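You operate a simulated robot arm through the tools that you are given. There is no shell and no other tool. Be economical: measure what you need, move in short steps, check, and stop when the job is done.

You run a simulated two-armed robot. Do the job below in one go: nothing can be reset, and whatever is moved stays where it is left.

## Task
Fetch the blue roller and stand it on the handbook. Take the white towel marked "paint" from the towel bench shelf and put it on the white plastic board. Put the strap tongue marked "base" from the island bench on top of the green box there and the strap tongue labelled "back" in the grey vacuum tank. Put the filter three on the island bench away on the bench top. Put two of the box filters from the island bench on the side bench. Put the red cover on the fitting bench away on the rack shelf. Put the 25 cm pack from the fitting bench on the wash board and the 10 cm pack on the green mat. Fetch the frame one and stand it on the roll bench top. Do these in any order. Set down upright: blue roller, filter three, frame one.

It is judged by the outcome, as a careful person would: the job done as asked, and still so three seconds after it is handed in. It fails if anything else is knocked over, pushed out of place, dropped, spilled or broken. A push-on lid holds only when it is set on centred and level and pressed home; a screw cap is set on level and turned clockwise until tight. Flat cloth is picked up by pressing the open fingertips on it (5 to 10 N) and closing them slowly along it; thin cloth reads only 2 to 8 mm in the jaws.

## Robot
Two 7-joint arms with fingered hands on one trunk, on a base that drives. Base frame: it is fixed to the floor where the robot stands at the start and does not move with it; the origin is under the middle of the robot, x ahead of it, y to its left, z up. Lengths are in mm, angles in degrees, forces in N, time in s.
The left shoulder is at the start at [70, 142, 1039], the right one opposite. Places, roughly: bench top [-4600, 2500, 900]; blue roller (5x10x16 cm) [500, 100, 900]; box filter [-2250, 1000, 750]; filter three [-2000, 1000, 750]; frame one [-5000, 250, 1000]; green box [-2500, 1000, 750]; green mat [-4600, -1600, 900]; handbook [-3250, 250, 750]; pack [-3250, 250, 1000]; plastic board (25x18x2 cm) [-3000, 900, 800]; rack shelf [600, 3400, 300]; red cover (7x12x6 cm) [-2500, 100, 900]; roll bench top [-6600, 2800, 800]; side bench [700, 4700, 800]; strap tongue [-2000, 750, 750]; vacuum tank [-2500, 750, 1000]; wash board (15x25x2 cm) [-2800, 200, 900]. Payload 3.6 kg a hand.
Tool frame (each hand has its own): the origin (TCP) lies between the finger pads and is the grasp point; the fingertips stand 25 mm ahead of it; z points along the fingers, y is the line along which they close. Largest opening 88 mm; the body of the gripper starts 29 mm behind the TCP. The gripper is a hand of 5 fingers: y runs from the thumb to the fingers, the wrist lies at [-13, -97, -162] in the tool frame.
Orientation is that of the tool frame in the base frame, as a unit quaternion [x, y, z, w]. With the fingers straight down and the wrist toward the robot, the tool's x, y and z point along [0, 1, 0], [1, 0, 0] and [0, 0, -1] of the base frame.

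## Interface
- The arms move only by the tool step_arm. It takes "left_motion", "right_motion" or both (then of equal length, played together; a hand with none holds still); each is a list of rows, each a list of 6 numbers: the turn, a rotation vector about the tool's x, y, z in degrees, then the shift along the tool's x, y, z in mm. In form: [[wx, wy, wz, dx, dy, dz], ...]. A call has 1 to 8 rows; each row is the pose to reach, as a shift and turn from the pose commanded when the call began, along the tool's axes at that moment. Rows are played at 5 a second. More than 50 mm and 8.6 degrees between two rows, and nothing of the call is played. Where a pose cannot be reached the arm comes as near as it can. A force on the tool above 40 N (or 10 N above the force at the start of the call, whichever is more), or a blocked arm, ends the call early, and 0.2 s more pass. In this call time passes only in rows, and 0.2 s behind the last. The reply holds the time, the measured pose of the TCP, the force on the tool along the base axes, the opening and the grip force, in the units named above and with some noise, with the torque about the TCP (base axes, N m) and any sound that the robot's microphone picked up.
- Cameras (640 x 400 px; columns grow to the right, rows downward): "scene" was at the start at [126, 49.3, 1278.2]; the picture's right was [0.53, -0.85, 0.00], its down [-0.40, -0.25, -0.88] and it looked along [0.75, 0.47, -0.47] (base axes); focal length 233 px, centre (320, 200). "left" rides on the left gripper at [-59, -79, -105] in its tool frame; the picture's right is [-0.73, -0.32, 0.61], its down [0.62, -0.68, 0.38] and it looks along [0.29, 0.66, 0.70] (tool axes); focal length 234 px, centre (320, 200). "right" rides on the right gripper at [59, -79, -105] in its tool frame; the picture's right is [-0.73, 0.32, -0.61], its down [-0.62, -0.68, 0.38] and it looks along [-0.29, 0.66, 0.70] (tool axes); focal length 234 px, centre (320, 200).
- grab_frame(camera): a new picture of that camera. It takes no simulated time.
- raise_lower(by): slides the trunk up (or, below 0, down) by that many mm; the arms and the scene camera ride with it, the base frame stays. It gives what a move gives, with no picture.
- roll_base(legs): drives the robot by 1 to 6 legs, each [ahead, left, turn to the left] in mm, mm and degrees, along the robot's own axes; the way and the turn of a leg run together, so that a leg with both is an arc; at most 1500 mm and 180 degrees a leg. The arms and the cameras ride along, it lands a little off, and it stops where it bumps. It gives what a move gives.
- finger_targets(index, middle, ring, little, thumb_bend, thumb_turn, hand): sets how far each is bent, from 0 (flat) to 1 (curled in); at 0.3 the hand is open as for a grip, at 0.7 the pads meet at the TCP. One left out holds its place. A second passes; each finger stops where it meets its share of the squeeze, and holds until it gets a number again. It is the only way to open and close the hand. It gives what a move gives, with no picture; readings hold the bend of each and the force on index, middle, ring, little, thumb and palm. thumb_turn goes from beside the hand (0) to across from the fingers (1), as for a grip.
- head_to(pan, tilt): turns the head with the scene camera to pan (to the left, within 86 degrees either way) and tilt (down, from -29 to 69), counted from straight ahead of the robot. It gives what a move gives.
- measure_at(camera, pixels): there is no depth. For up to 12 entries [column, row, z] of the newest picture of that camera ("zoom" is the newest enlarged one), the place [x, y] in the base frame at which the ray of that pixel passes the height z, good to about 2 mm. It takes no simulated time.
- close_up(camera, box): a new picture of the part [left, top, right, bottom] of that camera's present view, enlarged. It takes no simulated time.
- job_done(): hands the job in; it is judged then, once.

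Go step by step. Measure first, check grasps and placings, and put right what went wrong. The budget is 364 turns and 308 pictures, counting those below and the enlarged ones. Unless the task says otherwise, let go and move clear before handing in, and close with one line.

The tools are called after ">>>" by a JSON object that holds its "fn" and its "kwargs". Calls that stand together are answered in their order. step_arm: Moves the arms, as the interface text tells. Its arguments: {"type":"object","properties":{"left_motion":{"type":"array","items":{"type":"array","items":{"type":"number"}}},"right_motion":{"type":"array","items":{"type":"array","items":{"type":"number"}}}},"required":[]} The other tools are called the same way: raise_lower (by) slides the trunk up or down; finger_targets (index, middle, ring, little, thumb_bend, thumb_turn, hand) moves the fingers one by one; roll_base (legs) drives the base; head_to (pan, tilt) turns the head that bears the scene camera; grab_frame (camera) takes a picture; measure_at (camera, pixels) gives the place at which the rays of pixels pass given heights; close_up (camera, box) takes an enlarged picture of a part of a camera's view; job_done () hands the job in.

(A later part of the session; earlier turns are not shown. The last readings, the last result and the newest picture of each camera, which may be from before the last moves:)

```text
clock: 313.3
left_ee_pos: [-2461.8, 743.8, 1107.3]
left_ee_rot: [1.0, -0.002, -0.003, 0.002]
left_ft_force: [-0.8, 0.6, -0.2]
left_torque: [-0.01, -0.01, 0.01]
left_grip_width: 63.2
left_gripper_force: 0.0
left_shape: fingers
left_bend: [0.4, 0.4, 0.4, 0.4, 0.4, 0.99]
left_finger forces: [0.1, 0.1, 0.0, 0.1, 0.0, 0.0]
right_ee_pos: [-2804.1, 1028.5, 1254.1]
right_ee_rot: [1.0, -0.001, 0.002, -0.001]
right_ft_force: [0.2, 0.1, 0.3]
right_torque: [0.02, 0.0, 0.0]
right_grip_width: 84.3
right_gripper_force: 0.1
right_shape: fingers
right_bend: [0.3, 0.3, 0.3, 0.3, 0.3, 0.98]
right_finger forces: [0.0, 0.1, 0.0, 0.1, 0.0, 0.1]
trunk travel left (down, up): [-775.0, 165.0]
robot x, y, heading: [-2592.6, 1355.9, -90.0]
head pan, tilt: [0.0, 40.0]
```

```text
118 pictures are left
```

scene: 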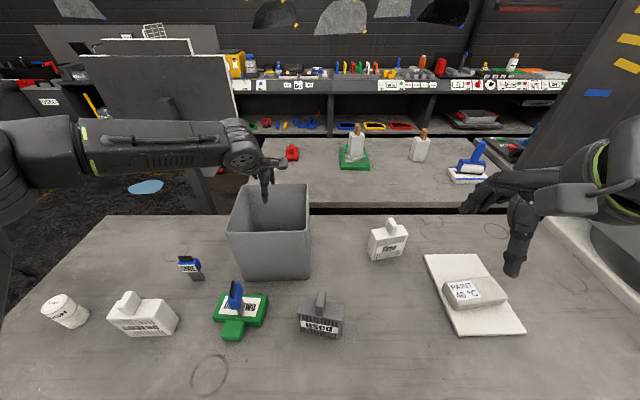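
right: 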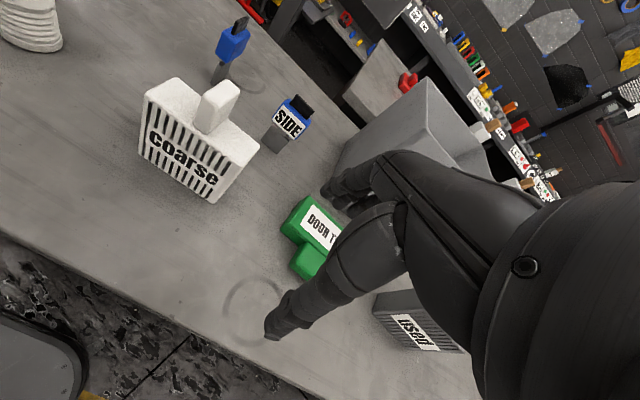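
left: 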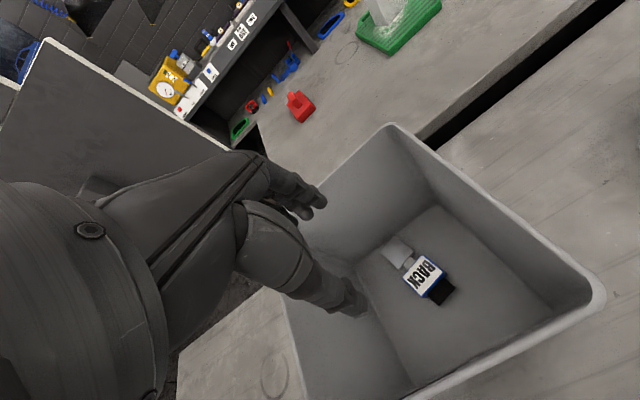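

BACK lies inside the tank. Next filter three: back up, strafe left and look down on it with the left hand.

>>> {"fn": "roll_base", "kwargs": {"legs": [[-100, 0, 0], [0, 510, 0]]}}

>>> {"fn": "finger_targets", "kwargs": {"hand": "left", "index": 0.3, "middle": 0.3, "ring": 0.3, "little": 0.3, "thumb_bend": 0.26}}

>>> {"fn": "grab_frame", "kwargs": {"camera": "left"}}

>>> {"fn": "grab_frame", "kwargs": {"camera": "scene"}}

```text
clock: 317.0
left_ee_pos: [-1949.2, 844.7, 1107.6]
left_ee_rot: [1.0, -0.001, -0.002, 0.002]
left_ft_force: [-0.4, -0.5, 0.0]
left_torque: [0.01, 0.03, 0.02]
left_grip_width: 63.0
left_gripper_force: 0.0
left_shape: fingers
left_bend: [0.4, 0.4, 0.4, 0.4, 0.4, 0.99]
left_finger forces: [0.0, 0.1, 0.0, 0.1, 0.0, 0.0]
right_ee_pos: [-2293.9, 1129.7, 1253.9]
right_ee_rot: [1.0, -0.002, 0.003, 0.0]
right_ft_force: [0.0, -0.8, -0.2]
right_torque: [-0.03, -0.02, -0.04]
right_grip_width: 84.5
right_gripper_force: 0.0
right_shape: fingers
right_bend: [0.3, 0.3, 0.3, 0.3, 0.3, 0.98]
right_finger forces: [0.0, 0.0, 0.1, 0.0, 0.0, 0.1]
trunk travel left (down, up): [-775.0, 165.0]
robot x, y, heading: [-2083.6, 1461.7, -90.1]
head pan, tilt: [0.0, 40.0]
```

```text
clock: 318.0
left_ee_pos: [-1950.6, 845.6, 1107.5]
left_ee_rot: [1.0, -0.002, -0.004, 0.001]
left_ft_force: [1.7, -0.6, -0.8]
left_torque: [0.02, 0.02, 0.01]
left_grip_width: 87.2
left_gripper_force: 0.0
left_shape: fingers
left_bend: [0.3, 0.3, 0.3, 0.3, 0.26, 0.97]
left_finger forces: [0.1, 0.0, 0.0, 0.0, 0.1, 0.1]
right_ee_pos: [-2293.7, 1130.7, 1253.5]
right_ee_rot: [1.0, -0.001, 0.001, 0.0]
right_ft_force: [0.2, -1.0, 0.8]
right_torque: [0.0, 0.0, 0.01]
right_grip_width: 84.8
right_gripper_force: 0.0
right_shape: fingers
right_bend: [0.3, 0.3, 0.3, 0.3, 0.3, 0.98]
right_finger forces: [0.0, 0.0, 0.0, 0.1, 0.0, 0.0]
trunk travel left (down, up): [-775.0, 165.0]
robot x, y, heading: [-2083.2, 1461.3, -90.0]
head pan, tilt: [0.0, 40.0]
```

```text
117 pictures are left
```

left: 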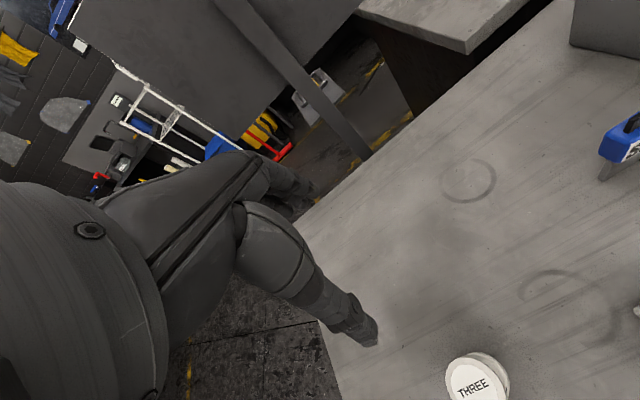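

```text
116 pictures are left
```

scene: 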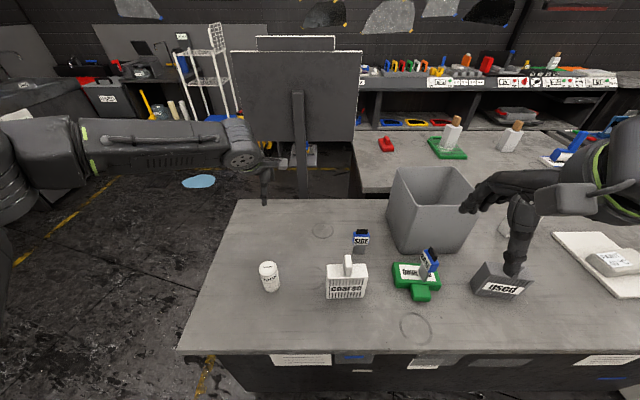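

>>> {"fn": "step_arm", "kwargs": {"left_motion": [[0, 0, 0, 0, -40, 0], [0, 0, 0, 0, -80, 0], [0, 0, 0, 0, -115, 30]]}}

>>> {"fn": "close_up", "kwargs": {"camera": "left", "box": [320, 170, 520, 320]}}

>>> {"fn": "close_up", "kwargs": {"camera": "scene", "box": [220, 230, 320, 310]}}

```text
clock: 318.8
left_ee_pos: [-1949.7, 960.2, 1077.2]
left_ee_rot: [1.0, -0.002, -0.003, 0.003]
left_ft_force: [0.3, -0.4, 0.4]
left_torque: [0.02, 0.0, 0.03]
left_grip_width: 86.9
left_gripper_force: 0.0
left_shape: fingers
left_bend: [0.3, 0.3, 0.3, 0.3, 0.26, 0.97]
left_finger forces: [0.0, 0.0, 0.1, 0.0, 0.0, 0.0]
right_ee_pos: [-2293.2, 1129.6, 1252.7]
right_ee_rot: [1.0, -0.001, 0.002, -0.001]
right_ft_force: [-0.1, 0.3, 1.0]
right_torque: [-0.02, -0.02, 0.01]
right_grip_width: 84.5
right_gripper_force: 0.0
right_shape: fingers
right_bend: [0.3, 0.3, 0.3, 0.3, 0.3, 0.98]
right_finger forces: [0.0, 0.0, 0.0, 0.1, 0.0, 0.1]
trunk travel left (down, up): [-775.0, 165.0]
robot x, y, heading: [-2079.4, 1459.1, -90.2]
head pan, tilt: [0.0, 40.0]
```

```text
2.67 times, centred on (420, 245) of left
```

zoom: 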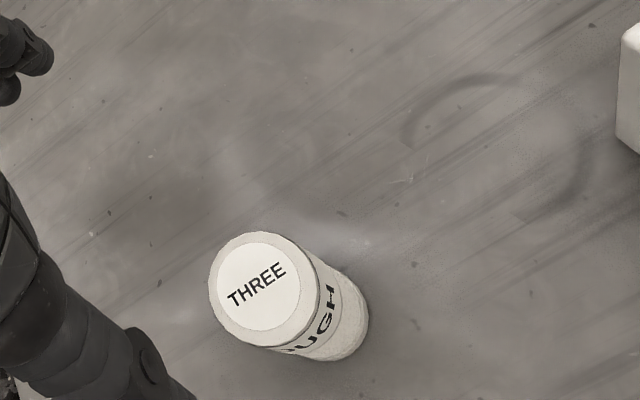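

```text
5.00 times, centred on (270, 270) of scene
```

zoom: 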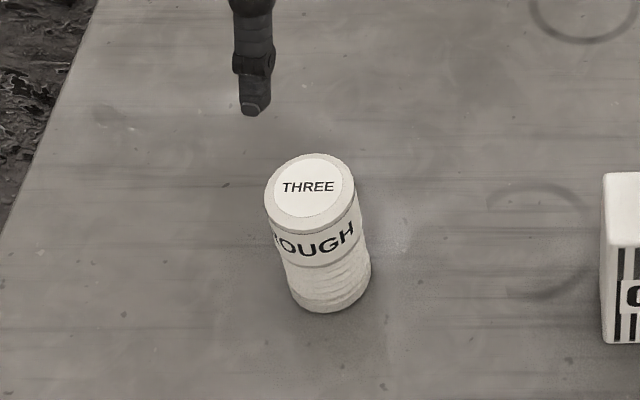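

>>> {"fn": "measure_at", "kwargs": {"camera": "zoom", "pixels": [[310, 190, 870], [310, 190, 890], [310, 190, 910], [266, 196, 890], [356, 196, 890]]}}

>>> {"fn": "measure_at", "kwargs": {"camera": "left", "pixels": [[398.1, 278.6, 870], [398.1, 278.6, 890], [398.1, 278.6, 910]]}}

```text
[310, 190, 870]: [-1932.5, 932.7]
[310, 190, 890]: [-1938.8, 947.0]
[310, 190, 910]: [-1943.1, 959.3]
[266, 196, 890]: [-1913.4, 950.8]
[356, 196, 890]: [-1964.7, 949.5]
```

```text
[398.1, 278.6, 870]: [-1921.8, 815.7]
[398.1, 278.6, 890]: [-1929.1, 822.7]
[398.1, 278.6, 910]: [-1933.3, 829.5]
```

>>> {"fn": "step_arm", "kwargs": {"left_motion": [[0, 0, 0, 10, 10, 40], [0, 0, 0, 17, 19, 80], [0, 0, 0, 17, 19, 120], [0, 0, 0, 17, 19, 157]]}}

>>> {"fn": "grab_frame", "kwargs": {"camera": "left"}}

>>> {"fn": "close_up", "kwargs": {"camera": "scene", "box": [200, 200, 340, 310]}}

```text
clock: 319.8
left_ee_pos: [-1911.9, 952.2, 947.2]
left_ee_rot: [1.0, -0.001, -0.004, 0.002]
left_ft_force: [-0.2, -0.2, -0.1]
left_torque: [0.0, -0.04, 0.0]
left_grip_width: 87.4
left_gripper_force: 0.2
left_shape: fingers
left_bend: [0.3, 0.3, 0.3, 0.3, 0.26, 0.97]
left_finger forces: [0.1, 0.0, 0.0, 0.1, 0.0, 0.0]
left hand out of reach, approached as far as the arm can: row 3, 4
right_ee_pos: [-2292.9, 1129.9, 1254.5]
right_ee_rot: [1.0, 0.0, 0.001, -0.001]
right_ft_force: [-0.3, -0.6, -0.1]
right_torque: [-0.01, 0.0, -0.01]
right_grip_width: 84.6
right_gripper_force: 0.0
right_shape: fingers
right_bend: [0.3, 0.3, 0.3, 0.3, 0.3, 0.98]
right_finger forces: [0.1, 0.0, 0.0, 0.1, 0.0, 0.0]
trunk travel left (down, up): [-775.0, 165.0]
robot x, y, heading: [-2084.0, 1460.3, -90.1]
head pan, tilt: [0.0, 40.0]
```

```text
113 pictures are left
```

left: 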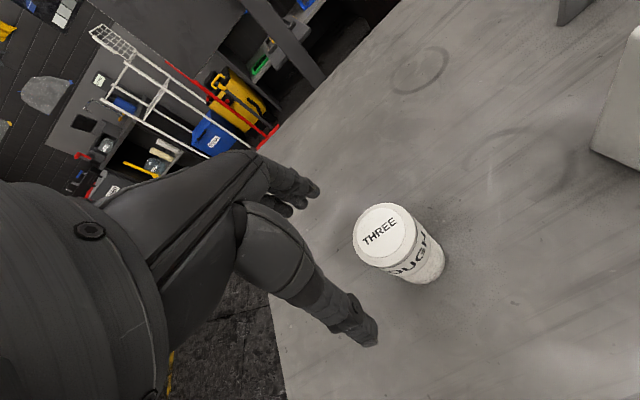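

```text
3.64 times, centred on (270, 255) of scene
```

zoom: 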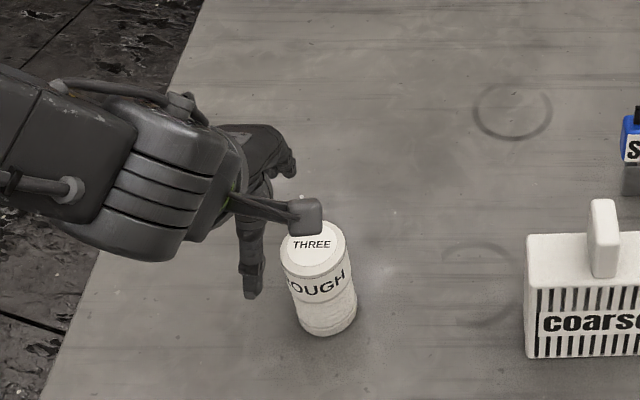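

>>> {"fn": "measure_at", "kwargs": {"camera": "left", "pixels": [[381, 231, 870], [381, 231, 885]]}}

>>> {"fn": "raise_lower", "kwargs": {"by": -40}}

```text
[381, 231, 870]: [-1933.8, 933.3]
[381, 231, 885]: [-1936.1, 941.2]
```

```text
clock: 320.6
left_ee_pos: [-1912.4, 952.0, 907.1]
left_ee_rot: [1.0, -0.001, -0.003, 0.002]
left_ft_force: [-0.7, -0.3, -0.2]
left_torque: [-0.01, 0.01, 0.01]
left_grip_width: 87.3
left_gripper_force: 0.1
left_shape: fingers
left_bend: [0.3, 0.3, 0.3, 0.3, 0.26, 0.97]
left_finger forces: [0.0, 0.0, 0.0, 0.0, 0.0, 0.0]
right_ee_pos: [-2293.5, 1130.9, 1213.5]
right_ee_rot: [1.0, -0.001, 0.002, 0.0]
right_ft_force: [0.6, -0.1, 0.2]
right_torque: [0.03, 0.0, -0.01]
right_grip_width: 84.2
right_gripper_force: 0.2
right_shape: fingers
right_bend: [0.3, 0.3, 0.3, 0.3, 0.3, 0.98]
right_finger forces: [0.1, 0.0, 0.0, 0.0, 0.1, 0.1]
trunk travel left (down, up): [-735.0, 205.0]
robot x, y, heading: [-2085.5, 1462.8, -89.9]
head pan, tilt: [0.0, 40.0]
```

>>> {"fn": "step_arm", "kwargs": {"left_motion": [[0, 0, 0, -12, 6, 0], [0, 0, 0, -23, 11, 0]]}}

>>> {"fn": "grab_frame", "kwargs": {"camera": "left"}}

```text
clock: 321.2
left_ee_pos: [-1923.6, 947.9, 919.9]
left_ee_rot: [1.0, -0.003, -0.005, 0.002]
left_ft_force: [0.8, 0.4, -0.2]
left_torque: [0.03, 0.0, -0.01]
left_grip_width: 87.3
left_gripper_force: 0.0
left_shape: fingers
left_bend: [0.3, 0.3, 0.3, 0.3, 0.26, 0.97]
left_finger forces: [0.0, 0.0, 0.1, 0.0, 0.1, 0.1]
left hand out of reach, approached as far as the arm can: row 1, 2
right_ee_pos: [-2295.1, 1130.4, 1214.5]
right_ee_rot: [1.0, -0.001, 0.002, 0.0]
right_ft_force: [0.3, 0.7, 0.2]
right_torque: [0.01, 0.02, 0.01]
right_grip_width: 84.6
right_gripper_force: 0.1
right_shape: fingers
right_bend: [0.3, 0.3, 0.3, 0.3, 0.3, 0.98]
right_finger forces: [0.1, 0.0, 0.1, 0.0, 0.0, 0.0]
trunk travel left (down, up): [-735.0, 205.0]
robot x, y, heading: [-2081.2, 1459.2, -90.1]
head pan, tilt: [0.0, 40.0]
```

```text
111 pictures are left
```

left: 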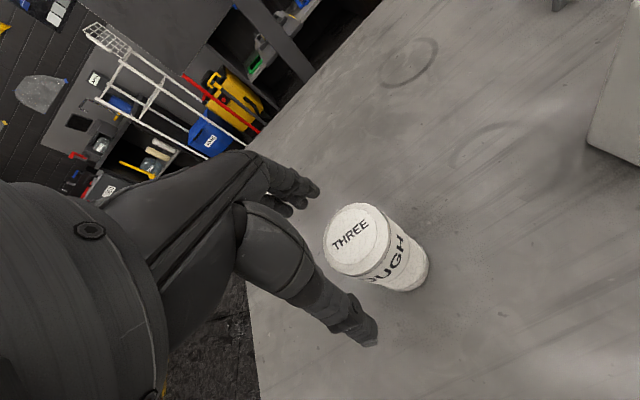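

>>> {"fn": "step_arm", "kwargs": {"left_motion": [[0, 0, 0, 0, 0, -40], [0, 0, 0, -6, 4, -80], [0, 0, 0, -11, 7, -110]]}}

>>> {"fn": "raise_lower", "kwargs": {"by": -130}}

>>> {"fn": "grab_frame", "kwargs": {"camera": "left"}}

```text
clock: 322.0
left_ee_pos: [-1934.1, 939.3, 1030.5]
left_ee_rot: [1.0, -0.002, -0.003, 0.001]
left_ft_force: [0.4, -0.5, 0.0]
left_torque: [-0.02, -0.01, -0.01]
left_grip_width: 87.8
left_gripper_force: 0.0
left_shape: fingers
left_bend: [0.3, 0.3, 0.3, 0.3, 0.26, 0.97]
left_finger forces: [0.1, 0.0, 0.0, 0.0, 0.0, 0.0]
right_ee_pos: [-2294.7, 1129.5, 1213.5]
right_ee_rot: [1.0, 0.0, 0.001, 0.0]
right_ft_force: [0.5, 0.1, -0.9]
right_torque: [0.01, 0.03, -0.01]
right_grip_width: 84.7
right_gripper_force: 0.0
right_shape: fingers
right_bend: [0.3, 0.3, 0.3, 0.3, 0.3, 0.98]
right_finger forces: [0.0, 0.0, 0.0, 0.0, 0.1, 0.1]
trunk travel left (down, up): [-735.0, 205.0]
robot x, y, heading: [-2082.8, 1465.3, -89.6]
head pan, tilt: [0.0, 40.0]
```

```text
clock: 323.6
left_ee_pos: [-1934.1, 940.4, 901.4]
left_ee_rot: [1.0, -0.001, -0.004, 0.002]
left_ft_force: [0.5, -0.6, -0.7]
left_torque: [0.01, -0.03, 0.0]
left_grip_width: 87.5
left_gripper_force: 0.0
left_shape: fingers
left_bend: [0.3, 0.3, 0.3, 0.3, 0.26, 0.97]
left_finger forces: [0.0, 0.0, 0.0, 0.1, 0.0, 0.0]
right_ee_pos: [-2293.0, 1129.6, 1084.6]
right_ee_rot: [1.0, -0.001, 0.002, 0.0]
right_ft_force: [0.5, -0.7, 0.0]
right_torque: [0.0, -0.02, 0.01]
right_grip_width: 84.5
right_gripper_force: 0.1
right_shape: fingers
right_bend: [0.3, 0.3, 0.3, 0.3, 0.3, 0.98]
right_finger forces: [0.0, 0.1, 0.0, 0.0, 0.0, 0.0]
trunk travel left (down, up): [-605.0, 335.0]
robot x, y, heading: [-2086.6, 1458.3, -89.9]
head pan, tilt: [0.0, 40.0]
```

```text
110 pictures are left
```

left: 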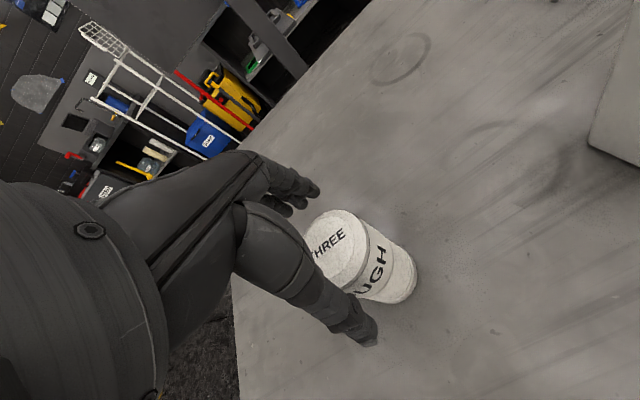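

>>> {"fn": "step_arm", "kwargs": {"left_motion": [[0, 0, 0, -3, 1, 12], [0, 0, 0, -4, 1, 25], [0, 0, 0, -4, 1, 38]]}}

>>> {"fn": "finger_targets", "kwargs": {"hand": "left", "index": 0.58, "middle": 0.58, "ring": 0.58, "little": 0.58, "thumb_bend": 0.56}}

>>> {"fn": "grab_frame", "kwargs": {"camera": "left"}}

```text
clock: 324.4
left_ee_pos: [-1938.9, 938.8, 862.9]
left_ee_rot: [1.0, -0.002, -0.003, 0.002]
left_ft_force: [-0.5, -0.2, 0.5]
left_torque: [-0.01, 0.0, 0.0]
left_grip_width: 87.6
left_gripper_force: 0.2
left_shape: fingers
left_bend: [0.3, 0.3, 0.3, 0.3, 0.26, 0.97]
left_finger forces: [0.0, 0.0, 0.0, 0.1, 0.4, 0.0]
right_ee_pos: [-2294.3, 1129.5, 1083.7]
right_ee_rot: [1.0, -0.001, 0.002, -0.001]
right_ft_force: [-0.5, 0.3, 0.0]
right_torque: [0.01, -0.02, 0.02]
right_grip_width: 84.7
right_gripper_force: 0.1
right_shape: fingers
right_bend: [0.3, 0.3, 0.3, 0.3, 0.3, 0.98]
right_finger forces: [0.1, 0.0, 0.0, 0.0, 0.0, 0.1]
trunk travel left (down, up): [-605.0, 335.0]
robot x, y, heading: [-2081.9, 1457.9, -90.1]
head pan, tilt: [0.0, 40.0]
```

```text
clock: 325.4
left_ee_pos: [-1937.1, 938.3, 863.5]
left_ee_rot: [1.0, -0.002, -0.003, 0.002]
left_ft_force: [-0.1, 0.5, 2.1]
left_torque: [-0.1, -0.04, -0.02]
left_grip_width: 43.0
left_gripper_force: 17.4
left_shape: fingers
left_bend: [0.5, 0.52, 0.57, 0.57, 0.54, 1.0]
left_finger forces: [13.7, 3.5, 0.1, 0.1, 17.0, 0.0]
right_ee_pos: [-2293.4, 1130.5, 1083.6]
right_ee_rot: [1.0, -0.001, 0.002, 0.0]
right_ft_force: [-0.4, -0.2, -0.1]
right_torque: [-0.02, 0.0, 0.02]
right_grip_width: 84.6
right_gripper_force: 0.0
right_shape: fingers
right_bend: [0.3, 0.3, 0.3, 0.3, 0.3, 0.98]
right_finger forces: [0.0, 0.0, 0.0, 0.0, 0.1, 0.0]
trunk travel left (down, up): [-605.0, 335.0]
robot x, y, heading: [-2083.3, 1460.6, -90.2]
head pan, tilt: [0.0, 40.0]
```

```text
109 pictures are left
```

left: 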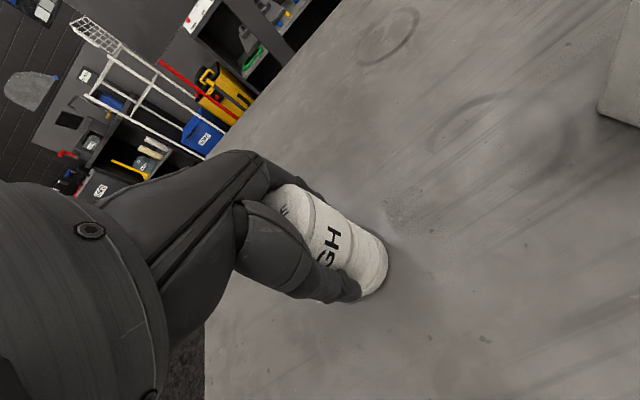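

>>> {"fn": "step_arm", "kwargs": {"left_motion": [[0, 0, 0, 0, 0, -10], [0, 0, 0, 0, 0, -50], [0, 0, 0, 0, 0, -95], [0, 0, 0, 0, 0, -140], [0, 0, 0, 0, 0, -185], [0, 0, 0, 0, -40, -205]]}}

>>> {"fn": "roll_base", "kwargs": {"legs": [[-230, 0, 0], [0, -1300, 0], [0, -1200, 0]]}}

>>> {"fn": "grab_frame", "kwargs": {"camera": "left"}}

```text
clock: 326.8
left_ee_pos: [-1936.4, 984.0, 1069.1]
left_ee_rot: [1.0, -0.003, -0.003, 0.003]
left_ft_force: [-0.4, -0.4, -0.7]
left_torque: [0.0, -0.02, 0.0]
left_grip_width: 42.5
left_gripper_force: 14.7
left_shape: fingers
left_bend: [0.51, 0.53, 0.57, 0.57, 0.53, 1.0]
left_finger forces: [11.6, 3.0, 0.0, 0.0, 14.4, 0.0]
right_ee_pos: [-2293.1, 1132.4, 1084.8]
right_ee_rot: [1.0, -0.001, 0.001, 0.0]
right_ft_force: [0.4, -0.2, -0.2]
right_torque: [-0.01, 0.0, 0.02]
right_grip_width: 84.5
right_gripper_force: 0.0
right_shape: fingers
right_bend: [0.3, 0.3, 0.3, 0.3, 0.3, 0.98]
right_finger forces: [0.0, 0.0, 0.0, 0.0, 0.0, 0.0]
trunk travel left (down, up): [-605.0, 335.0]
robot x, y, heading: [-2079.9, 1461.6, -90.1]
head pan, tilt: [0.0, 40.0]
```

```text
clock: 340.5
left_ee_pos: [-4453.1, 1181.0, 1068.5]
left_ee_rot: [1.0, 0.004, -0.004, 0.002]
left_ft_force: [-0.9, -0.1, -1.0]
left_torque: [0.0, 0.01, -0.02]
left_grip_width: 42.8
left_gripper_force: 14.2
left_shape: fingers
left_bend: [0.51, 0.53, 0.57, 0.57, 0.53, 1.0]
left_finger forces: [11.6, 2.9, 0.0, 0.0, 14.5, 0.0]
right_ee_pos: [-4812.1, 1324.5, 1082.7]
right_ee_rot: [1.0, 0.004, 0.002, -0.001]
right_ft_force: [0.5, -0.2, 0.1]
right_torque: [-0.03, 0.0, 0.01]
right_grip_width: 84.7
right_gripper_force: 0.0
right_shape: fingers
right_bend: [0.3, 0.3, 0.3, 0.3, 0.3, 0.98]
right_finger forces: [0.1, 0.0, 0.0, 0.0, 0.1, 0.0]
trunk travel left (down, up): [-605.0, 335.0]
robot x, y, heading: [-4605.1, 1658.0, -89.4]
head pan, tilt: [0.0, 40.0]
```

```text
108 pictures are left
```

left: 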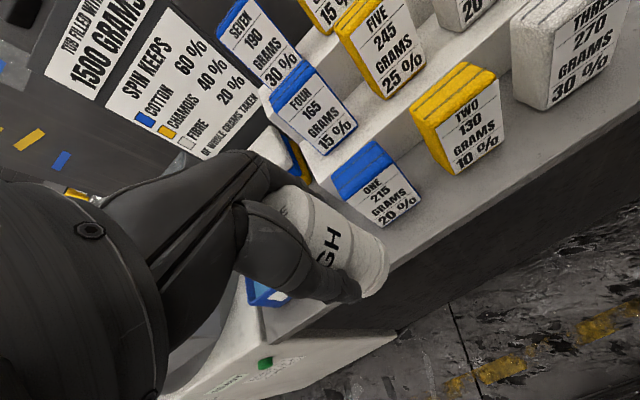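

>>> {"fn": "step_arm", "kwargs": {"left_motion": [[0, 0, 0, 0, -30, -20], [0, 0, 0, 0, -65, -40], [0, 0, 0, 0, -100, -60]], "right_motion": [[0, 0, 0, 0, 0, -20], [0, 0, 0, 0, 0, -40], [0, 0, 0, 0, 0, -60]]}}

>>> {"fn": "roll_base", "kwargs": {"legs": [[0, 0, -90], [0, 0, -90]]}}

>>> {"fn": "head_to", "kwargs": {"pan": 0, "tilt": 35}}

>>> {"fn": "grab_frame", "kwargs": {"camera": "scene"}}

```text
clock: 341.3
left_ee_pos: [-4453.4, 1283.3, 1127.6]
left_ee_rot: [1.0, 0.003, -0.004, 0.002]
left_ft_force: [0.3, 0.1, -0.9]
left_torque: [-0.05, -0.03, 0.01]
left_grip_width: 42.4
left_gripper_force: 14.2
left_shape: fingers
left_bend: [0.51, 0.53, 0.57, 0.57, 0.53, 1.0]
left_finger forces: [11.3, 2.9, 0.0, 0.0, 14.0, 0.0]
right_ee_pos: [-4796.8, 1311.4, 1133.5]
right_ee_rot: [1.0, 0.004, 0.001, 0.0]
right_ft_force: [-0.9, -0.6, 0.8]
right_torque: [-0.05, 0.0, -0.03]
right_grip_width: 84.7
right_gripper_force: 0.0
right_shape: fingers
right_bend: [0.3, 0.3, 0.3, 0.3, 0.3, 0.98]
right_finger forces: [0.0, 0.0, 0.1, 0.0, 0.0, 0.0]
right hand out of reach, approached as far as the arm can: row 1, 2, 3
trunk travel left (down, up): [-605.0, 335.0]
robot x, y, heading: [-4605.6, 1659.8, -89.5]
head pan, tilt: [0.0, 40.0]
```

```text
clock: 349.3
left_ee_pos: [-4764.3, 2033.0, 1127.4]
left_ee_rot: [-0.012, 1.0, 0.002, 0.004]
left_ft_force: [0.7, -0.1, -1.0]
left_torque: [0.0, -0.01, 0.06]
left_grip_width: 41.5
left_gripper_force: 12.2
left_shape: fingers
left_bend: [0.51, 0.53, 0.57, 0.57, 0.53, 1.0]
left_finger forces: [9.6, 2.7, 0.1, 0.0, 12.1, 0.0]
right_ee_pos: [-4418.9, 2010.2, 1132.7]
right_ee_rot: [-0.013, 1.0, 0.0, -0.002]
right_ft_force: [1.3, 0.6, -1.3]
right_torque: [-0.03, 0.0, 0.02]
right_grip_width: 84.9
right_gripper_force: 0.0
right_shape: fingers
right_bend: [0.3, 0.3, 0.3, 0.3, 0.3, 0.98]
right_finger forces: [0.0, 0.0, 0.1, 0.1, 0.0, 0.1]
trunk travel left (down, up): [-605.0, 335.0]
robot x, y, heading: [-4604.5, 1659.1, 91.6]
head pan, tilt: [0.0, 40.0]
```

```text
clock: 349.9
left_ee_pos: [-4762.5, 2034.1, 1126.8]
left_ee_rot: [-0.012, 1.0, 0.001, 0.004]
left_ft_force: [0.6, -0.1, -0.7]
left_torque: [-0.02, 0.05, 0.0]
left_grip_width: 41.7
left_gripper_force: 12.3
left_shape: fingers
left_bend: [0.51, 0.53, 0.57, 0.57, 0.53, 1.0]
left_finger forces: [9.7, 2.7, 0.1, 0.0, 12.0, 0.1]
right_ee_pos: [-4419.8, 2011.1, 1131.9]
right_ee_rot: [-0.013, 1.0, 0.0, -0.001]
right_ft_force: [0.8, -0.5, -1.0]
right_torque: [0.01, -0.03, -0.01]
right_grip_width: 84.7
right_gripper_force: 0.0
right_shape: fingers
right_bend: [0.3, 0.3, 0.3, 0.3, 0.3, 0.98]
right_finger forces: [0.0, 0.0, 0.1, 0.0, 0.0, 0.0]
trunk travel left (down, up): [-605.0, 335.0]
robot x, y, heading: [-4606.5, 1660.6, 91.3]
head pan, tilt: [0.0, 35.0]
```

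```text
107 pictures are left
```

scene: 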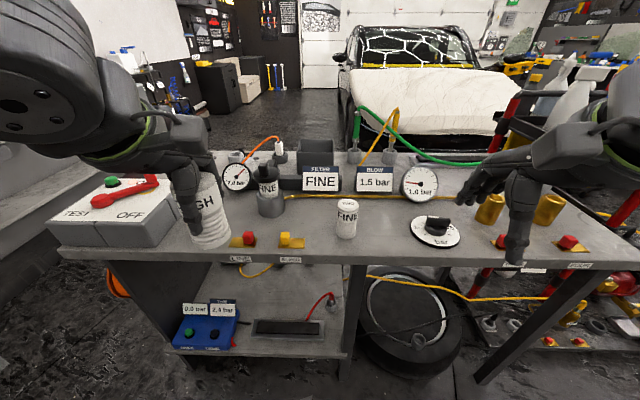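

>>> {"fn": "measure_at", "kwargs": {"camera": "scene", "pixels": [[345, 237, 800], [345, 237, 850], [390, 232, 850], [412, 238, 850], [460, 242, 850], [300, 236, 850], [390, 252, 850], [350, 198, 850], [500, 225, 850]]}}

>>> {"fn": "grab_frame", "kwargs": {"camera": "right"}}

>>> {"fn": "close_up", "kwargs": {"camera": "scene", "box": [220, 130, 540, 280]}}

```text
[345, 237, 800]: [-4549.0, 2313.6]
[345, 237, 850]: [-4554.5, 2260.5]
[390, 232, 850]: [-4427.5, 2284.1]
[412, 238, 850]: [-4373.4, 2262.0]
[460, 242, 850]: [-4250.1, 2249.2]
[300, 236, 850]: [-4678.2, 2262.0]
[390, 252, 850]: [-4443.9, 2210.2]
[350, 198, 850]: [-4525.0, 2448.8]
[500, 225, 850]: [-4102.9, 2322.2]
```

```text
106 pictures are left
```

right: 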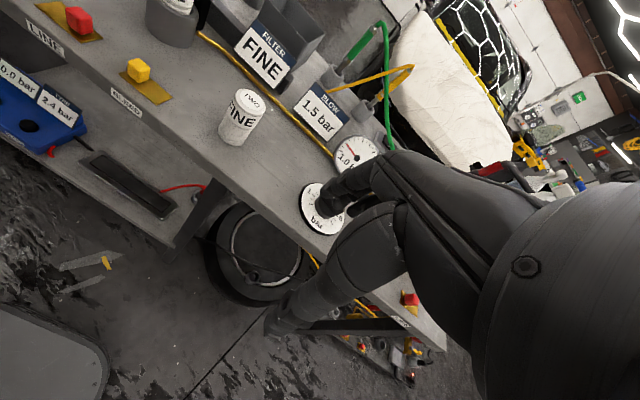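

```text
2.00 times, centred on (380, 205) of scene
```

zoom: 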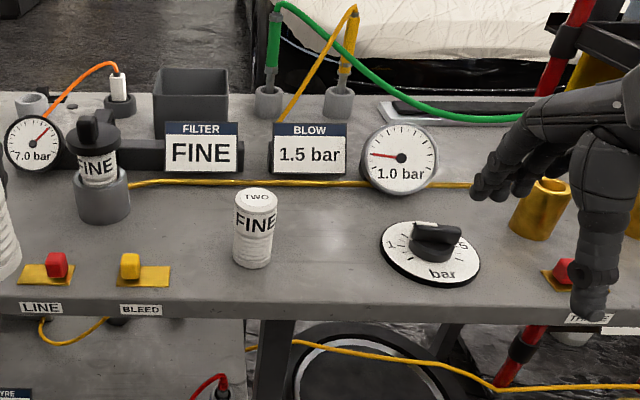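

>>> {"fn": "measure_at", "kwargs": {"camera": "right", "pixels": [[230, 143, 800], [230, 143, 850], [230, 143, 900]]}}

>>> {"fn": "measure_at", "kwargs": {"camera": "scene", "pixels": [[345, 238, 800], [345, 238, 850], [345, 238, 900]]}}

>>> {"fn": "roll_base", "kwargs": {"legs": [[130, 0, -1.4]]}}

>>> {"fn": "grab_frame", "kwargs": {"camera": "left"}}

>>> {"fn": "grab_frame", "kwargs": {"camera": "scene"}}

```text
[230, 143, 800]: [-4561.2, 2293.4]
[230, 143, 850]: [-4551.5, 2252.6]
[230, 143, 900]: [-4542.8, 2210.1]
```

```text
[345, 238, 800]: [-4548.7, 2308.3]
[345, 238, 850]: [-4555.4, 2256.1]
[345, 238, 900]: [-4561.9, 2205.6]
```

```text
clock: 351.2
left_ee_pos: [-4755.5, 2166.9, 1128.3]
left_ee_rot: [0.001, 1.0, 0.001, 0.004]
left_ft_force: [-0.5, -0.5, -0.9]
left_torque: [0.02, 0.0, 0.02]
left_grip_width: 41.8
left_gripper_force: 12.3
left_shape: fingers
left_bend: [0.51, 0.53, 0.57, 0.57, 0.53, 1.0]
left_finger forces: [9.8, 2.6, 0.1, 0.0, 12.1, 0.1]
right_ee_pos: [-4412.5, 2136.2, 1132.6]
right_ee_rot: [0.0, 1.0, 0.0, -0.002]
right_ft_force: [0.3, -0.1, 0.2]
right_torque: [0.02, 0.0, 0.0]
right_grip_width: 84.8
right_gripper_force: 0.0
right_shape: fingers
right_bend: [0.3, 0.3, 0.3, 0.3, 0.3, 0.98]
right_finger forces: [0.0, 0.0, 0.0, 0.0, 0.0, 0.1]
trunk travel left (down, up): [-605.0, 335.0]
robot x, y, heading: [-4605.7, 1789.3, 89.9]
head pan, tilt: [0.0, 35.0]
```

```text
104 pictures are left
```

left: 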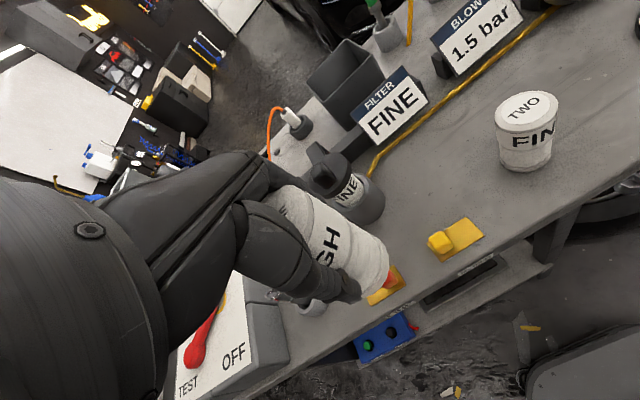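

```text
103 pictures are left
```

scene: 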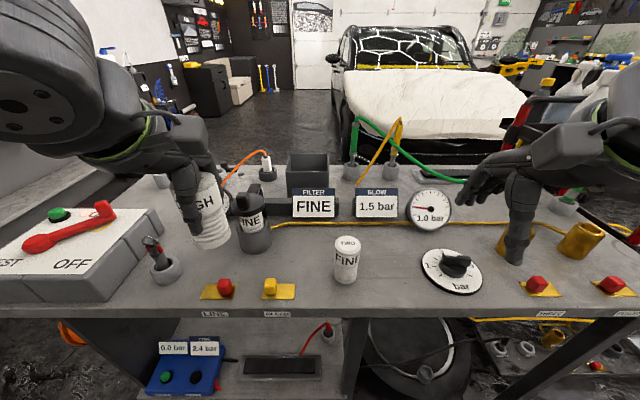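

>>> {"fn": "roll_base", "kwargs": {"legs": [[0, -300, 0]]}}

>>> {"fn": "step_arm", "kwargs": {"left_motion": [[0, 0, 0, 0, 40, 30], [0, 0, 0, 0, 80, 60], [0, 0, 0, 0, 105, 100], [0, 0, 0, 0, 105, 140]]}}

>>> {"fn": "grab_frame", "kwargs": {"camera": "left"}}

>>> {"fn": "grab_frame", "kwargs": {"camera": "scene"}}

```text
clock: 353.2
left_ee_pos: [-4456.3, 2168.3, 1128.8]
left_ee_rot: [0.004, 1.0, 0.003, 0.004]
left_ft_force: [-0.5, -1.0, -1.1]
left_torque: [-0.02, -0.01, -0.05]
left_grip_width: 41.4
left_gripper_force: 12.4
left_shape: fingers
left_bend: [0.51, 0.53, 0.57, 0.57, 0.53, 1.0]
left_finger forces: [9.7, 2.7, 0.0, 0.0, 12.1, 0.1]
right_ee_pos: [-4113.9, 2134.8, 1131.8]
right_ee_rot: [0.003, 1.0, 0.0, -0.001]
right_ft_force: [0.5, 0.3, 0.6]
right_torque: [-0.01, 0.01, 0.03]
right_grip_width: 84.7
right_gripper_force: 0.0
right_shape: fingers
right_bend: [0.3, 0.3, 0.3, 0.3, 0.3, 0.98]
right_finger forces: [0.0, 0.0, 0.0, 0.1, 0.0, 0.1]
trunk travel left (down, up): [-605.0, 335.0]
robot x, y, heading: [-4311.1, 1789.3, 89.8]
head pan, tilt: [0.0, 35.0]
```

```text
clock: 354.2
left_ee_pos: [-4455.5, 2272.7, 986.3]
left_ee_rot: [0.004, 1.0, 0.003, 0.004]
left_ft_force: [0.3, 0.1, -0.9]
left_torque: [0.0, 0.0, 0.02]
left_grip_width: 41.5
left_gripper_force: 11.6
left_shape: fingers
left_bend: [0.52, 0.53, 0.57, 0.57, 0.53, 1.0]
left_finger forces: [9.0, 2.5, 0.2, 0.0, 11.3, 0.0]
right_ee_pos: [-4113.3, 2134.3, 1131.7]
right_ee_rot: [0.003, 1.0, -0.001, -0.002]
right_ft_force: [-0.5, 0.0, 0.3]
right_torque: [-0.01, 0.04, -0.01]
right_grip_width: 84.7
right_gripper_force: 0.1
right_shape: fingers
right_bend: [0.3, 0.3, 0.3, 0.3, 0.3, 0.98]
right_finger forces: [0.0, 0.0, 0.0, 0.0, 0.1, 0.0]
trunk travel left (down, up): [-605.0, 335.0]
robot x, y, heading: [-4310.4, 1791.3, 89.5]
head pan, tilt: [0.0, 35.0]
```

```text
102 pictures are left
```

left: 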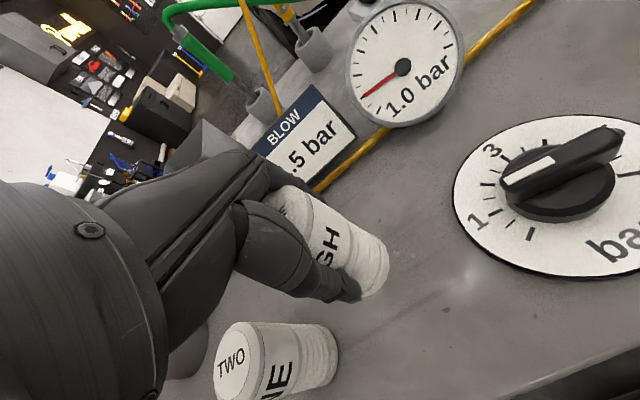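

```text
101 pictures are left
```

scene: 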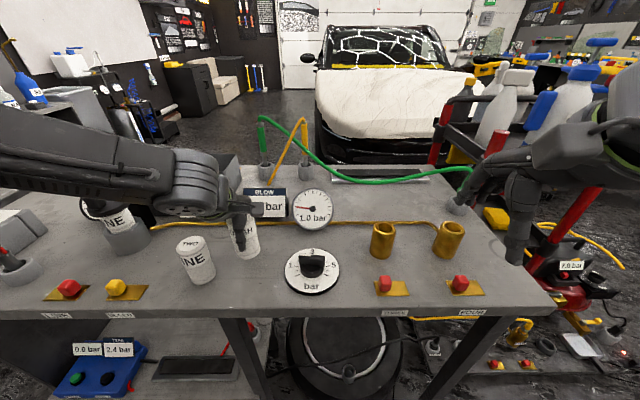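

>>> {"fn": "step_arm", "kwargs": {"left_motion": [[0, 0, 0, -3, 0, 20], [0, 0, 0, -3, 0, 40]]}}

>>> {"fn": "step_arm", "kwargs": {"left_motion": [[0, 0, 0, 0, 0, 4], [0, 0, 0, 0, 0, 7]]}}

>>> {"fn": "close_up", "kwargs": {"camera": "scene", "box": [170, 190, 350, 310]}}

```text
clock: 354.9
left_ee_pos: [-4450.4, 2273.8, 948.2]
left_ee_rot: [0.004, 1.0, 0.002, 0.004]
left_ft_force: [0.2, -0.4, -0.3]
left_torque: [0.01, 0.01, 0.02]
left_grip_width: 41.3
left_gripper_force: 11.6
left_shape: fingers
left_bend: [0.52, 0.53, 0.57, 0.57, 0.53, 1.0]
left_finger forces: [8.9, 2.6, 0.1, 0.1, 11.0, 0.0]
right_ee_pos: [-4113.0, 2134.6, 1132.4]
right_ee_rot: [0.004, 1.0, -0.001, -0.002]
right_ft_force: [-0.7, -0.2, -0.6]
right_torque: [0.0, 0.01, -0.01]
right_grip_width: 84.7
right_gripper_force: 0.0
right_shape: fingers
right_bend: [0.3, 0.3, 0.3, 0.3, 0.3, 0.98]
right_finger forces: [0.0, 0.0, 0.0, 0.0, 0.0, 0.0]
trunk travel left (down, up): [-605.0, 335.0]
robot x, y, heading: [-4312.8, 1787.5, 89.7]
head pan, tilt: [0.0, 35.0]
```

```text
clock: 355.4
left_ee_pos: [-4448.7, 2272.6, 944.2]
left_ee_rot: [0.005, 1.0, 0.004, 0.003]
left_ft_force: [1.6, -1.0, 12.8]
left_torque: [0.13, 0.13, 0.0]
left_grip_width: 41.2
left_gripper_force: 13.3
left_shape: fingers
left_bend: [0.52, 0.53, 0.57, 0.57, 0.53, 1.0]
left_finger forces: [9.5, 3.3, 0.4, 0.1, 15.0, 0.0]
right_ee_pos: [-4112.6, 2132.9, 1132.5]
right_ee_rot: [0.004, 1.0, 0.001, -0.002]
right_ft_force: [0.2, -0.4, 0.0]
right_torque: [-0.04, 0.0, -0.02]
right_grip_width: 84.5
right_gripper_force: 0.1
right_shape: fingers
right_bend: [0.3, 0.3, 0.3, 0.3, 0.3, 0.98]
right_finger forces: [0.0, 0.0, 0.0, 0.0, 0.1, 0.1]
trunk travel left (down, up): [-605.0, 335.0]
robot x, y, heading: [-4309.5, 1790.8, 89.8]
head pan, tilt: [0.0, 35.0]
```

```text
3.33 times, centred on (260, 250) of scene
```

zoom: 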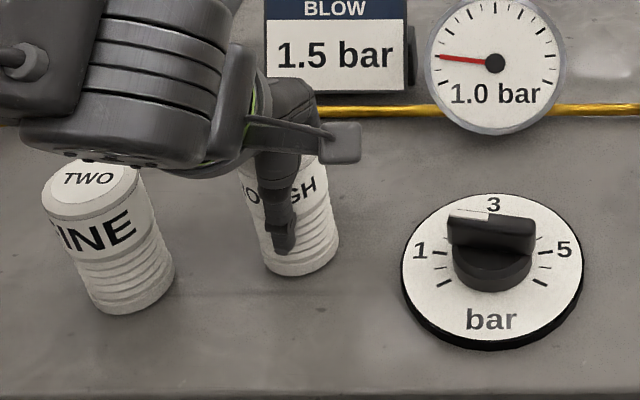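

Contact at 13 N and the filter stands upright, clear of filter two and the dial. I'll release and rise.

>>> {"fn": "step_arm", "kwargs": {"left_motion": [[0, 0, 0, 0, 0, -2]]}}

>>> {"fn": "finger_targets", "kwargs": {"hand": "left", "index": 0.4, "middle": 0.4, "ring": 0.4, "little": 0.4, "thumb_bend": 0.4}}

>>> {"fn": "finger_targets", "kwargs": {"hand": "left", "index": 0.3, "middle": 0.3, "ring": 0.3, "little": 0.3, "thumb_bend": 0.26}}

>>> {"fn": "step_arm", "kwargs": {"left_motion": [[0, 0, 0, 0, 0, -30], [0, 0, 0, 0, 0, -75], [0, 0, 0, 0, 0, -120], [0, 0, 0, 0, -30, -155], [0, 0, 0, 0, -70, -180]]}}

>>> {"fn": "close_up", "kwargs": {"camera": "scene", "box": [120, 170, 360, 320]}}

```text
clock: 355.9
left_ee_pos: [-4450.5, 2273.1, 943.9]
left_ee_rot: [0.005, 1.0, 0.002, 0.003]
left_ft_force: [2.1, -0.6, 8.2]
left_torque: [0.11, 0.01, -0.01]
left_grip_width: 41.1
left_gripper_force: 13.5
left_shape: fingers
left_bend: [0.52, 0.53, 0.57, 0.57, 0.53, 1.0]
left_finger forces: [9.6, 3.2, 0.3, 0.0, 13.6, 0.1]
right_ee_pos: [-4112.4, 2132.3, 1132.4]
right_ee_rot: [0.003, 1.0, 0.0, -0.001]
right_ft_force: [-0.5, 0.8, 0.2]
right_torque: [-0.03, 0.01, -0.01]
right_grip_width: 84.5
right_gripper_force: 0.0
right_shape: fingers
right_bend: [0.3, 0.3, 0.3, 0.3, 0.3, 0.98]
right_finger forces: [0.1, 0.0, 0.0, 0.0, 0.0, 0.1]
trunk travel left (down, up): [-605.0, 335.0]
robot x, y, heading: [-4314.1, 1788.4, 89.5]
head pan, tilt: [0.0, 35.0]
```

```text
clock: 356.9
left_ee_pos: [-4450.2, 2273.7, 941.7]
left_ee_rot: [0.005, 1.0, 0.002, 0.004]
left_ft_force: [-0.8, -0.3, 0.7]
left_torque: [-0.01, 0.02, 0.01]
left_grip_width: 63.6
left_gripper_force: 0.6
left_shape: fingers
left_bend: [0.4, 0.4, 0.4, 0.4, 0.4, 0.99]
left_finger forces: [0.8, 0.1, 0.0, 0.0, 0.9, 0.0]
right_ee_pos: [-4112.7, 2134.5, 1131.3]
right_ee_rot: [0.005, 1.0, -0.001, -0.002]
right_ft_force: [0.4, -0.5, -0.3]
right_torque: [-0.01, -0.01, -0.01]
right_grip_width: 84.4
right_gripper_force: 0.0
right_shape: fingers
right_bend: [0.3, 0.3, 0.3, 0.3, 0.3, 0.98]
right_finger forces: [0.0, 0.0, 0.1, 0.0, 0.1, 0.1]
trunk travel left (down, up): [-605.0, 335.0]
robot x, y, heading: [-4310.3, 1788.8, 89.6]
head pan, tilt: [0.0, 35.0]
```

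```text
clock: 357.9
left_ee_pos: [-4450.9, 2273.6, 942.7]
left_ee_rot: [0.004, 1.0, 0.001, 0.003]
left_ft_force: [-0.4, 0.3, -0.3]
left_torque: [0.0, 0.0, 0.0]
left_grip_width: 87.1
left_gripper_force: 0.1
left_shape: fingers
left_bend: [0.3, 0.3, 0.3, 0.3, 0.26, 0.97]
left_finger forces: [0.1, 0.0, 0.1, 0.0, 0.0, 0.0]
right_ee_pos: [-4113.8, 2134.3, 1132.7]
right_ee_rot: [0.004, 1.0, 0.0, -0.002]
right_ft_force: [0.5, 0.1, 0.0]
right_torque: [0.01, 0.0, -0.02]
right_grip_width: 84.5
right_gripper_force: 0.1
right_shape: fingers
right_bend: [0.3, 0.3, 0.3, 0.3, 0.3, 0.98]
right_finger forces: [0.1, 0.1, 0.0, 0.0, 0.0, 0.0]
trunk travel left (down, up): [-605.0, 335.0]
robot x, y, heading: [-4310.7, 1786.9, 89.5]
head pan, tilt: [0.0, 35.0]
```

```text
clock: 359.1
left_ee_pos: [-4452.9, 2201.4, 1123.2]
left_ee_rot: [0.006, 1.0, 0.003, 0.003]
left_ft_force: [-0.6, 0.6, -0.1]
left_torque: [0.01, 0.02, 0.0]
left_grip_width: 87.4
left_gripper_force: 0.0
left_shape: fingers
left_bend: [0.3, 0.3, 0.3, 0.3, 0.26, 0.97]
left_finger forces: [0.0, 0.1, 0.1, 0.0, 0.0, 0.1]
right_ee_pos: [-4112.8, 2132.3, 1133.3]
right_ee_rot: [0.004, 1.0, 0.001, -0.001]
right_ft_force: [0.8, -0.5, 0.3]
right_torque: [0.01, 0.0, -0.06]
right_grip_width: 84.6
right_gripper_force: 0.0
right_shape: fingers
right_bend: [0.3, 0.3, 0.3, 0.3, 0.3, 0.98]
right_finger forces: [0.1, 0.0, 0.0, 0.0, 0.0, 0.0]
trunk travel left (down, up): [-605.0, 335.0]
robot x, y, heading: [-4310.9, 1789.6, 89.5]
head pan, tilt: [0.0, 35.0]
```

```text
2.67 times, centred on (240, 245) of scene
```

zoom: 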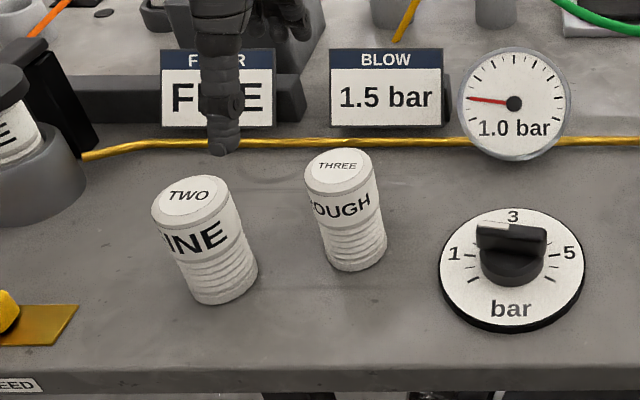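

Filter three is placed. Now the two box filters (coarse and fine): turn back to face south and go to the island.

>>> {"fn": "roll_base", "kwargs": {"legs": [[-130, 0, 0.4], [0, 0, -90], [0, 0, -90]]}}

>>> {"fn": "roll_base", "kwargs": {"legs": [[0, 1500, 0]]}}

>>> {"fn": "roll_base", "kwargs": {"legs": [[170, 0, 0]]}}

>>> {"fn": "head_to", "kwargs": {"pan": 0, "tilt": 40}}

>>> {"fn": "grab_frame", "kwargs": {"camera": "scene"}}

>>> {"fn": "grab_frame", "kwargs": {"camera": "right"}}

```text
clock: 368.1
left_ee_pos: [-4184.8, 1236.7, 1123.5]
left_ee_rot: [1.0, -0.026, -0.003, 0.001]
left_ft_force: [0.4, -0.7, 0.3]
left_torque: [0.0, 0.05, 0.0]
left_grip_width: 87.6
left_gripper_force: 0.1
left_shape: fingers
left_bend: [0.3, 0.3, 0.3, 0.3, 0.26, 0.97]
left_finger forces: [0.1, 0.0, 0.0, 0.0, 0.1, 0.0]
right_ee_pos: [-4520.9, 1320.0, 1132.3]
right_ee_rot: [1.0, -0.023, 0.002, 0.0]
right_ft_force: [-0.4, 0.5, -0.6]
right_torque: [-0.02, 0.0, 0.0]
right_grip_width: 84.6
right_gripper_force: 0.0
right_shape: fingers
right_bend: [0.3, 0.3, 0.3, 0.3, 0.3, 0.98]
right_finger forces: [0.0, 0.1, 0.1, 0.0, 0.0, 0.0]
trunk travel left (down, up): [-605.0, 335.0]
robot x, y, heading: [-4313.5, 1654.6, -92.7]
head pan, tilt: [0.0, 35.0]
```

```text
clock: 375.6
left_ee_pos: [-2678.3, 1165.5, 1123.0]
left_ee_rot: [1.0, -0.025, -0.004, 0.002]
left_ft_force: [-0.2, 0.3, -0.4]
left_torque: [0.01, 0.03, -0.02]
left_grip_width: 87.4
left_gripper_force: 0.1
left_shape: fingers
left_bend: [0.3, 0.3, 0.3, 0.3, 0.26, 0.97]
left_finger forces: [0.0, 0.1, 0.0, 0.1, 0.0, 0.1]
right_ee_pos: [-3015.6, 1250.0, 1133.1]
right_ee_rot: [1.0, -0.023, 0.002, 0.0]
right_ft_force: [0.6, 0.4, 0.5]
right_torque: [-0.01, 0.0, -0.03]
right_grip_width: 84.6
right_gripper_force: 0.0
right_shape: fingers
right_bend: [0.3, 0.3, 0.3, 0.3, 0.3, 0.98]
right_finger forces: [0.0, 0.1, 0.0, 0.0, 0.0, 0.0]
trunk travel left (down, up): [-605.0, 335.0]
robot x, y, heading: [-2803.5, 1587.1, -92.7]
head pan, tilt: [0.0, 35.0]
```

```text
clock: 377.0
left_ee_pos: [-2685.7, 999.6, 1122.7]
left_ee_rot: [1.0, -0.025, -0.004, 0.002]
left_ft_force: [-0.1, 0.1, 0.0]
left_torque: [0.01, 0.03, -0.04]
left_grip_width: 87.4
left_gripper_force: 0.0
left_shape: fingers
left_bend: [0.3, 0.3, 0.3, 0.3, 0.26, 0.97]
left_finger forces: [0.0, 0.0, 0.1, 0.0, 0.1, 0.0]
right_ee_pos: [-3021.7, 1081.2, 1132.7]
right_ee_rot: [1.0, -0.022, 0.001, 0.0]
right_ft_force: [0.6, -0.5, 0.4]
right_torque: [0.0, -0.01, 0.04]
right_grip_width: 84.6
right_gripper_force: 0.1
right_shape: fingers
right_bend: [0.3, 0.3, 0.3, 0.3, 0.3, 0.98]
right_finger forces: [0.0, 0.0, 0.0, 0.0, 0.1, 0.0]
trunk travel left (down, up): [-605.0, 335.0]
robot x, y, heading: [-2816.8, 1423.3, -92.5]
head pan, tilt: [0.0, 35.0]
```

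```text
clock: 377.7
left_ee_pos: [-2686.3, 997.9, 1123.4]
left_ee_rot: [1.0, -0.023, -0.004, 0.001]
left_ft_force: [0.2, 0.3, 0.1]
left_torque: [-0.02, 0.03, 0.04]
left_grip_width: 87.2
left_gripper_force: 0.1
left_shape: fingers
left_bend: [0.3, 0.3, 0.3, 0.3, 0.26, 0.97]
left_finger forces: [0.0, 0.0, 0.0, 0.0, 0.1, 0.1]
right_ee_pos: [-3022.1, 1080.8, 1131.5]
right_ee_rot: [1.0, -0.023, 0.003, -0.001]
right_ft_force: [-0.6, 0.2, 0.5]
right_torque: [0.0, 0.01, 0.02]
right_grip_width: 84.3
right_gripper_force: 0.1
right_shape: fingers
right_bend: [0.3, 0.3, 0.3, 0.3, 0.3, 0.98]
right_finger forces: [0.1, 0.0, 0.0, 0.0, 0.0, 0.0]
trunk travel left (down, up): [-605.0, 335.0]
robot x, y, heading: [-2812.2, 1420.2, -92.7]
head pan, tilt: [0.0, 40.0]
```

```text
98 pictures are left
```

scene: 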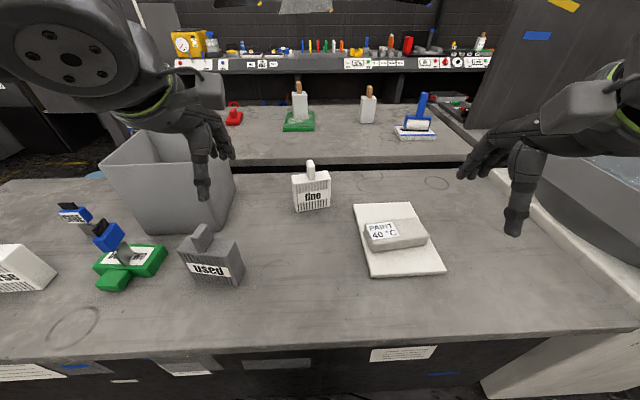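

```text
97 pictures are left
```

right: 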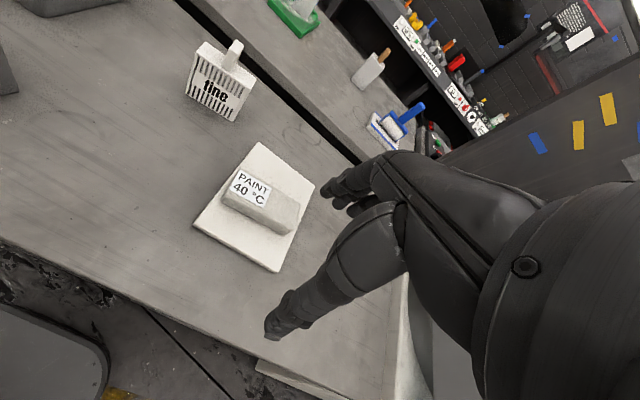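

>>> {"fn": "measure_at", "kwargs": {"camera": "scene", "pixels": [[311, 165, 910], [311, 165, 930], [311, 165, 950], [299, 210, 790], [329, 208, 790]]}}

>>> {"fn": "measure_at", "kwargs": {"camera": "right", "pixels": [[235, 44, 910], [235, 44, 930], [235, 44, 950], [186, 93, 790], [230, 120, 790]]}}

>>> {"fn": "close_up", "kwargs": {"camera": "scene", "box": [270, 150, 350, 220]}}

```text
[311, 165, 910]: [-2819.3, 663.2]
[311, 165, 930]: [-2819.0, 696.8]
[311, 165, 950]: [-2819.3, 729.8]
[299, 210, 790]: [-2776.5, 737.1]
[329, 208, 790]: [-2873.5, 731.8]
```

```text
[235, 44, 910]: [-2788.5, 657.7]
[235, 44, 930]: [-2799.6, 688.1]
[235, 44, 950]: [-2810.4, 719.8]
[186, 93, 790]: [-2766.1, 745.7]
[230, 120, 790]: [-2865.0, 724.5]
```

```text
5.71 times, centred on (310, 185) of scene
```

zoom: 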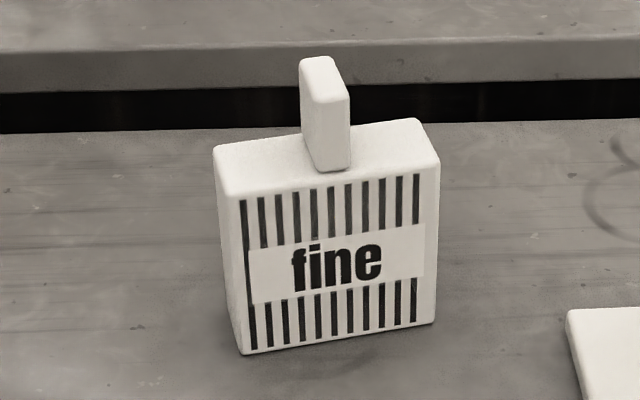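

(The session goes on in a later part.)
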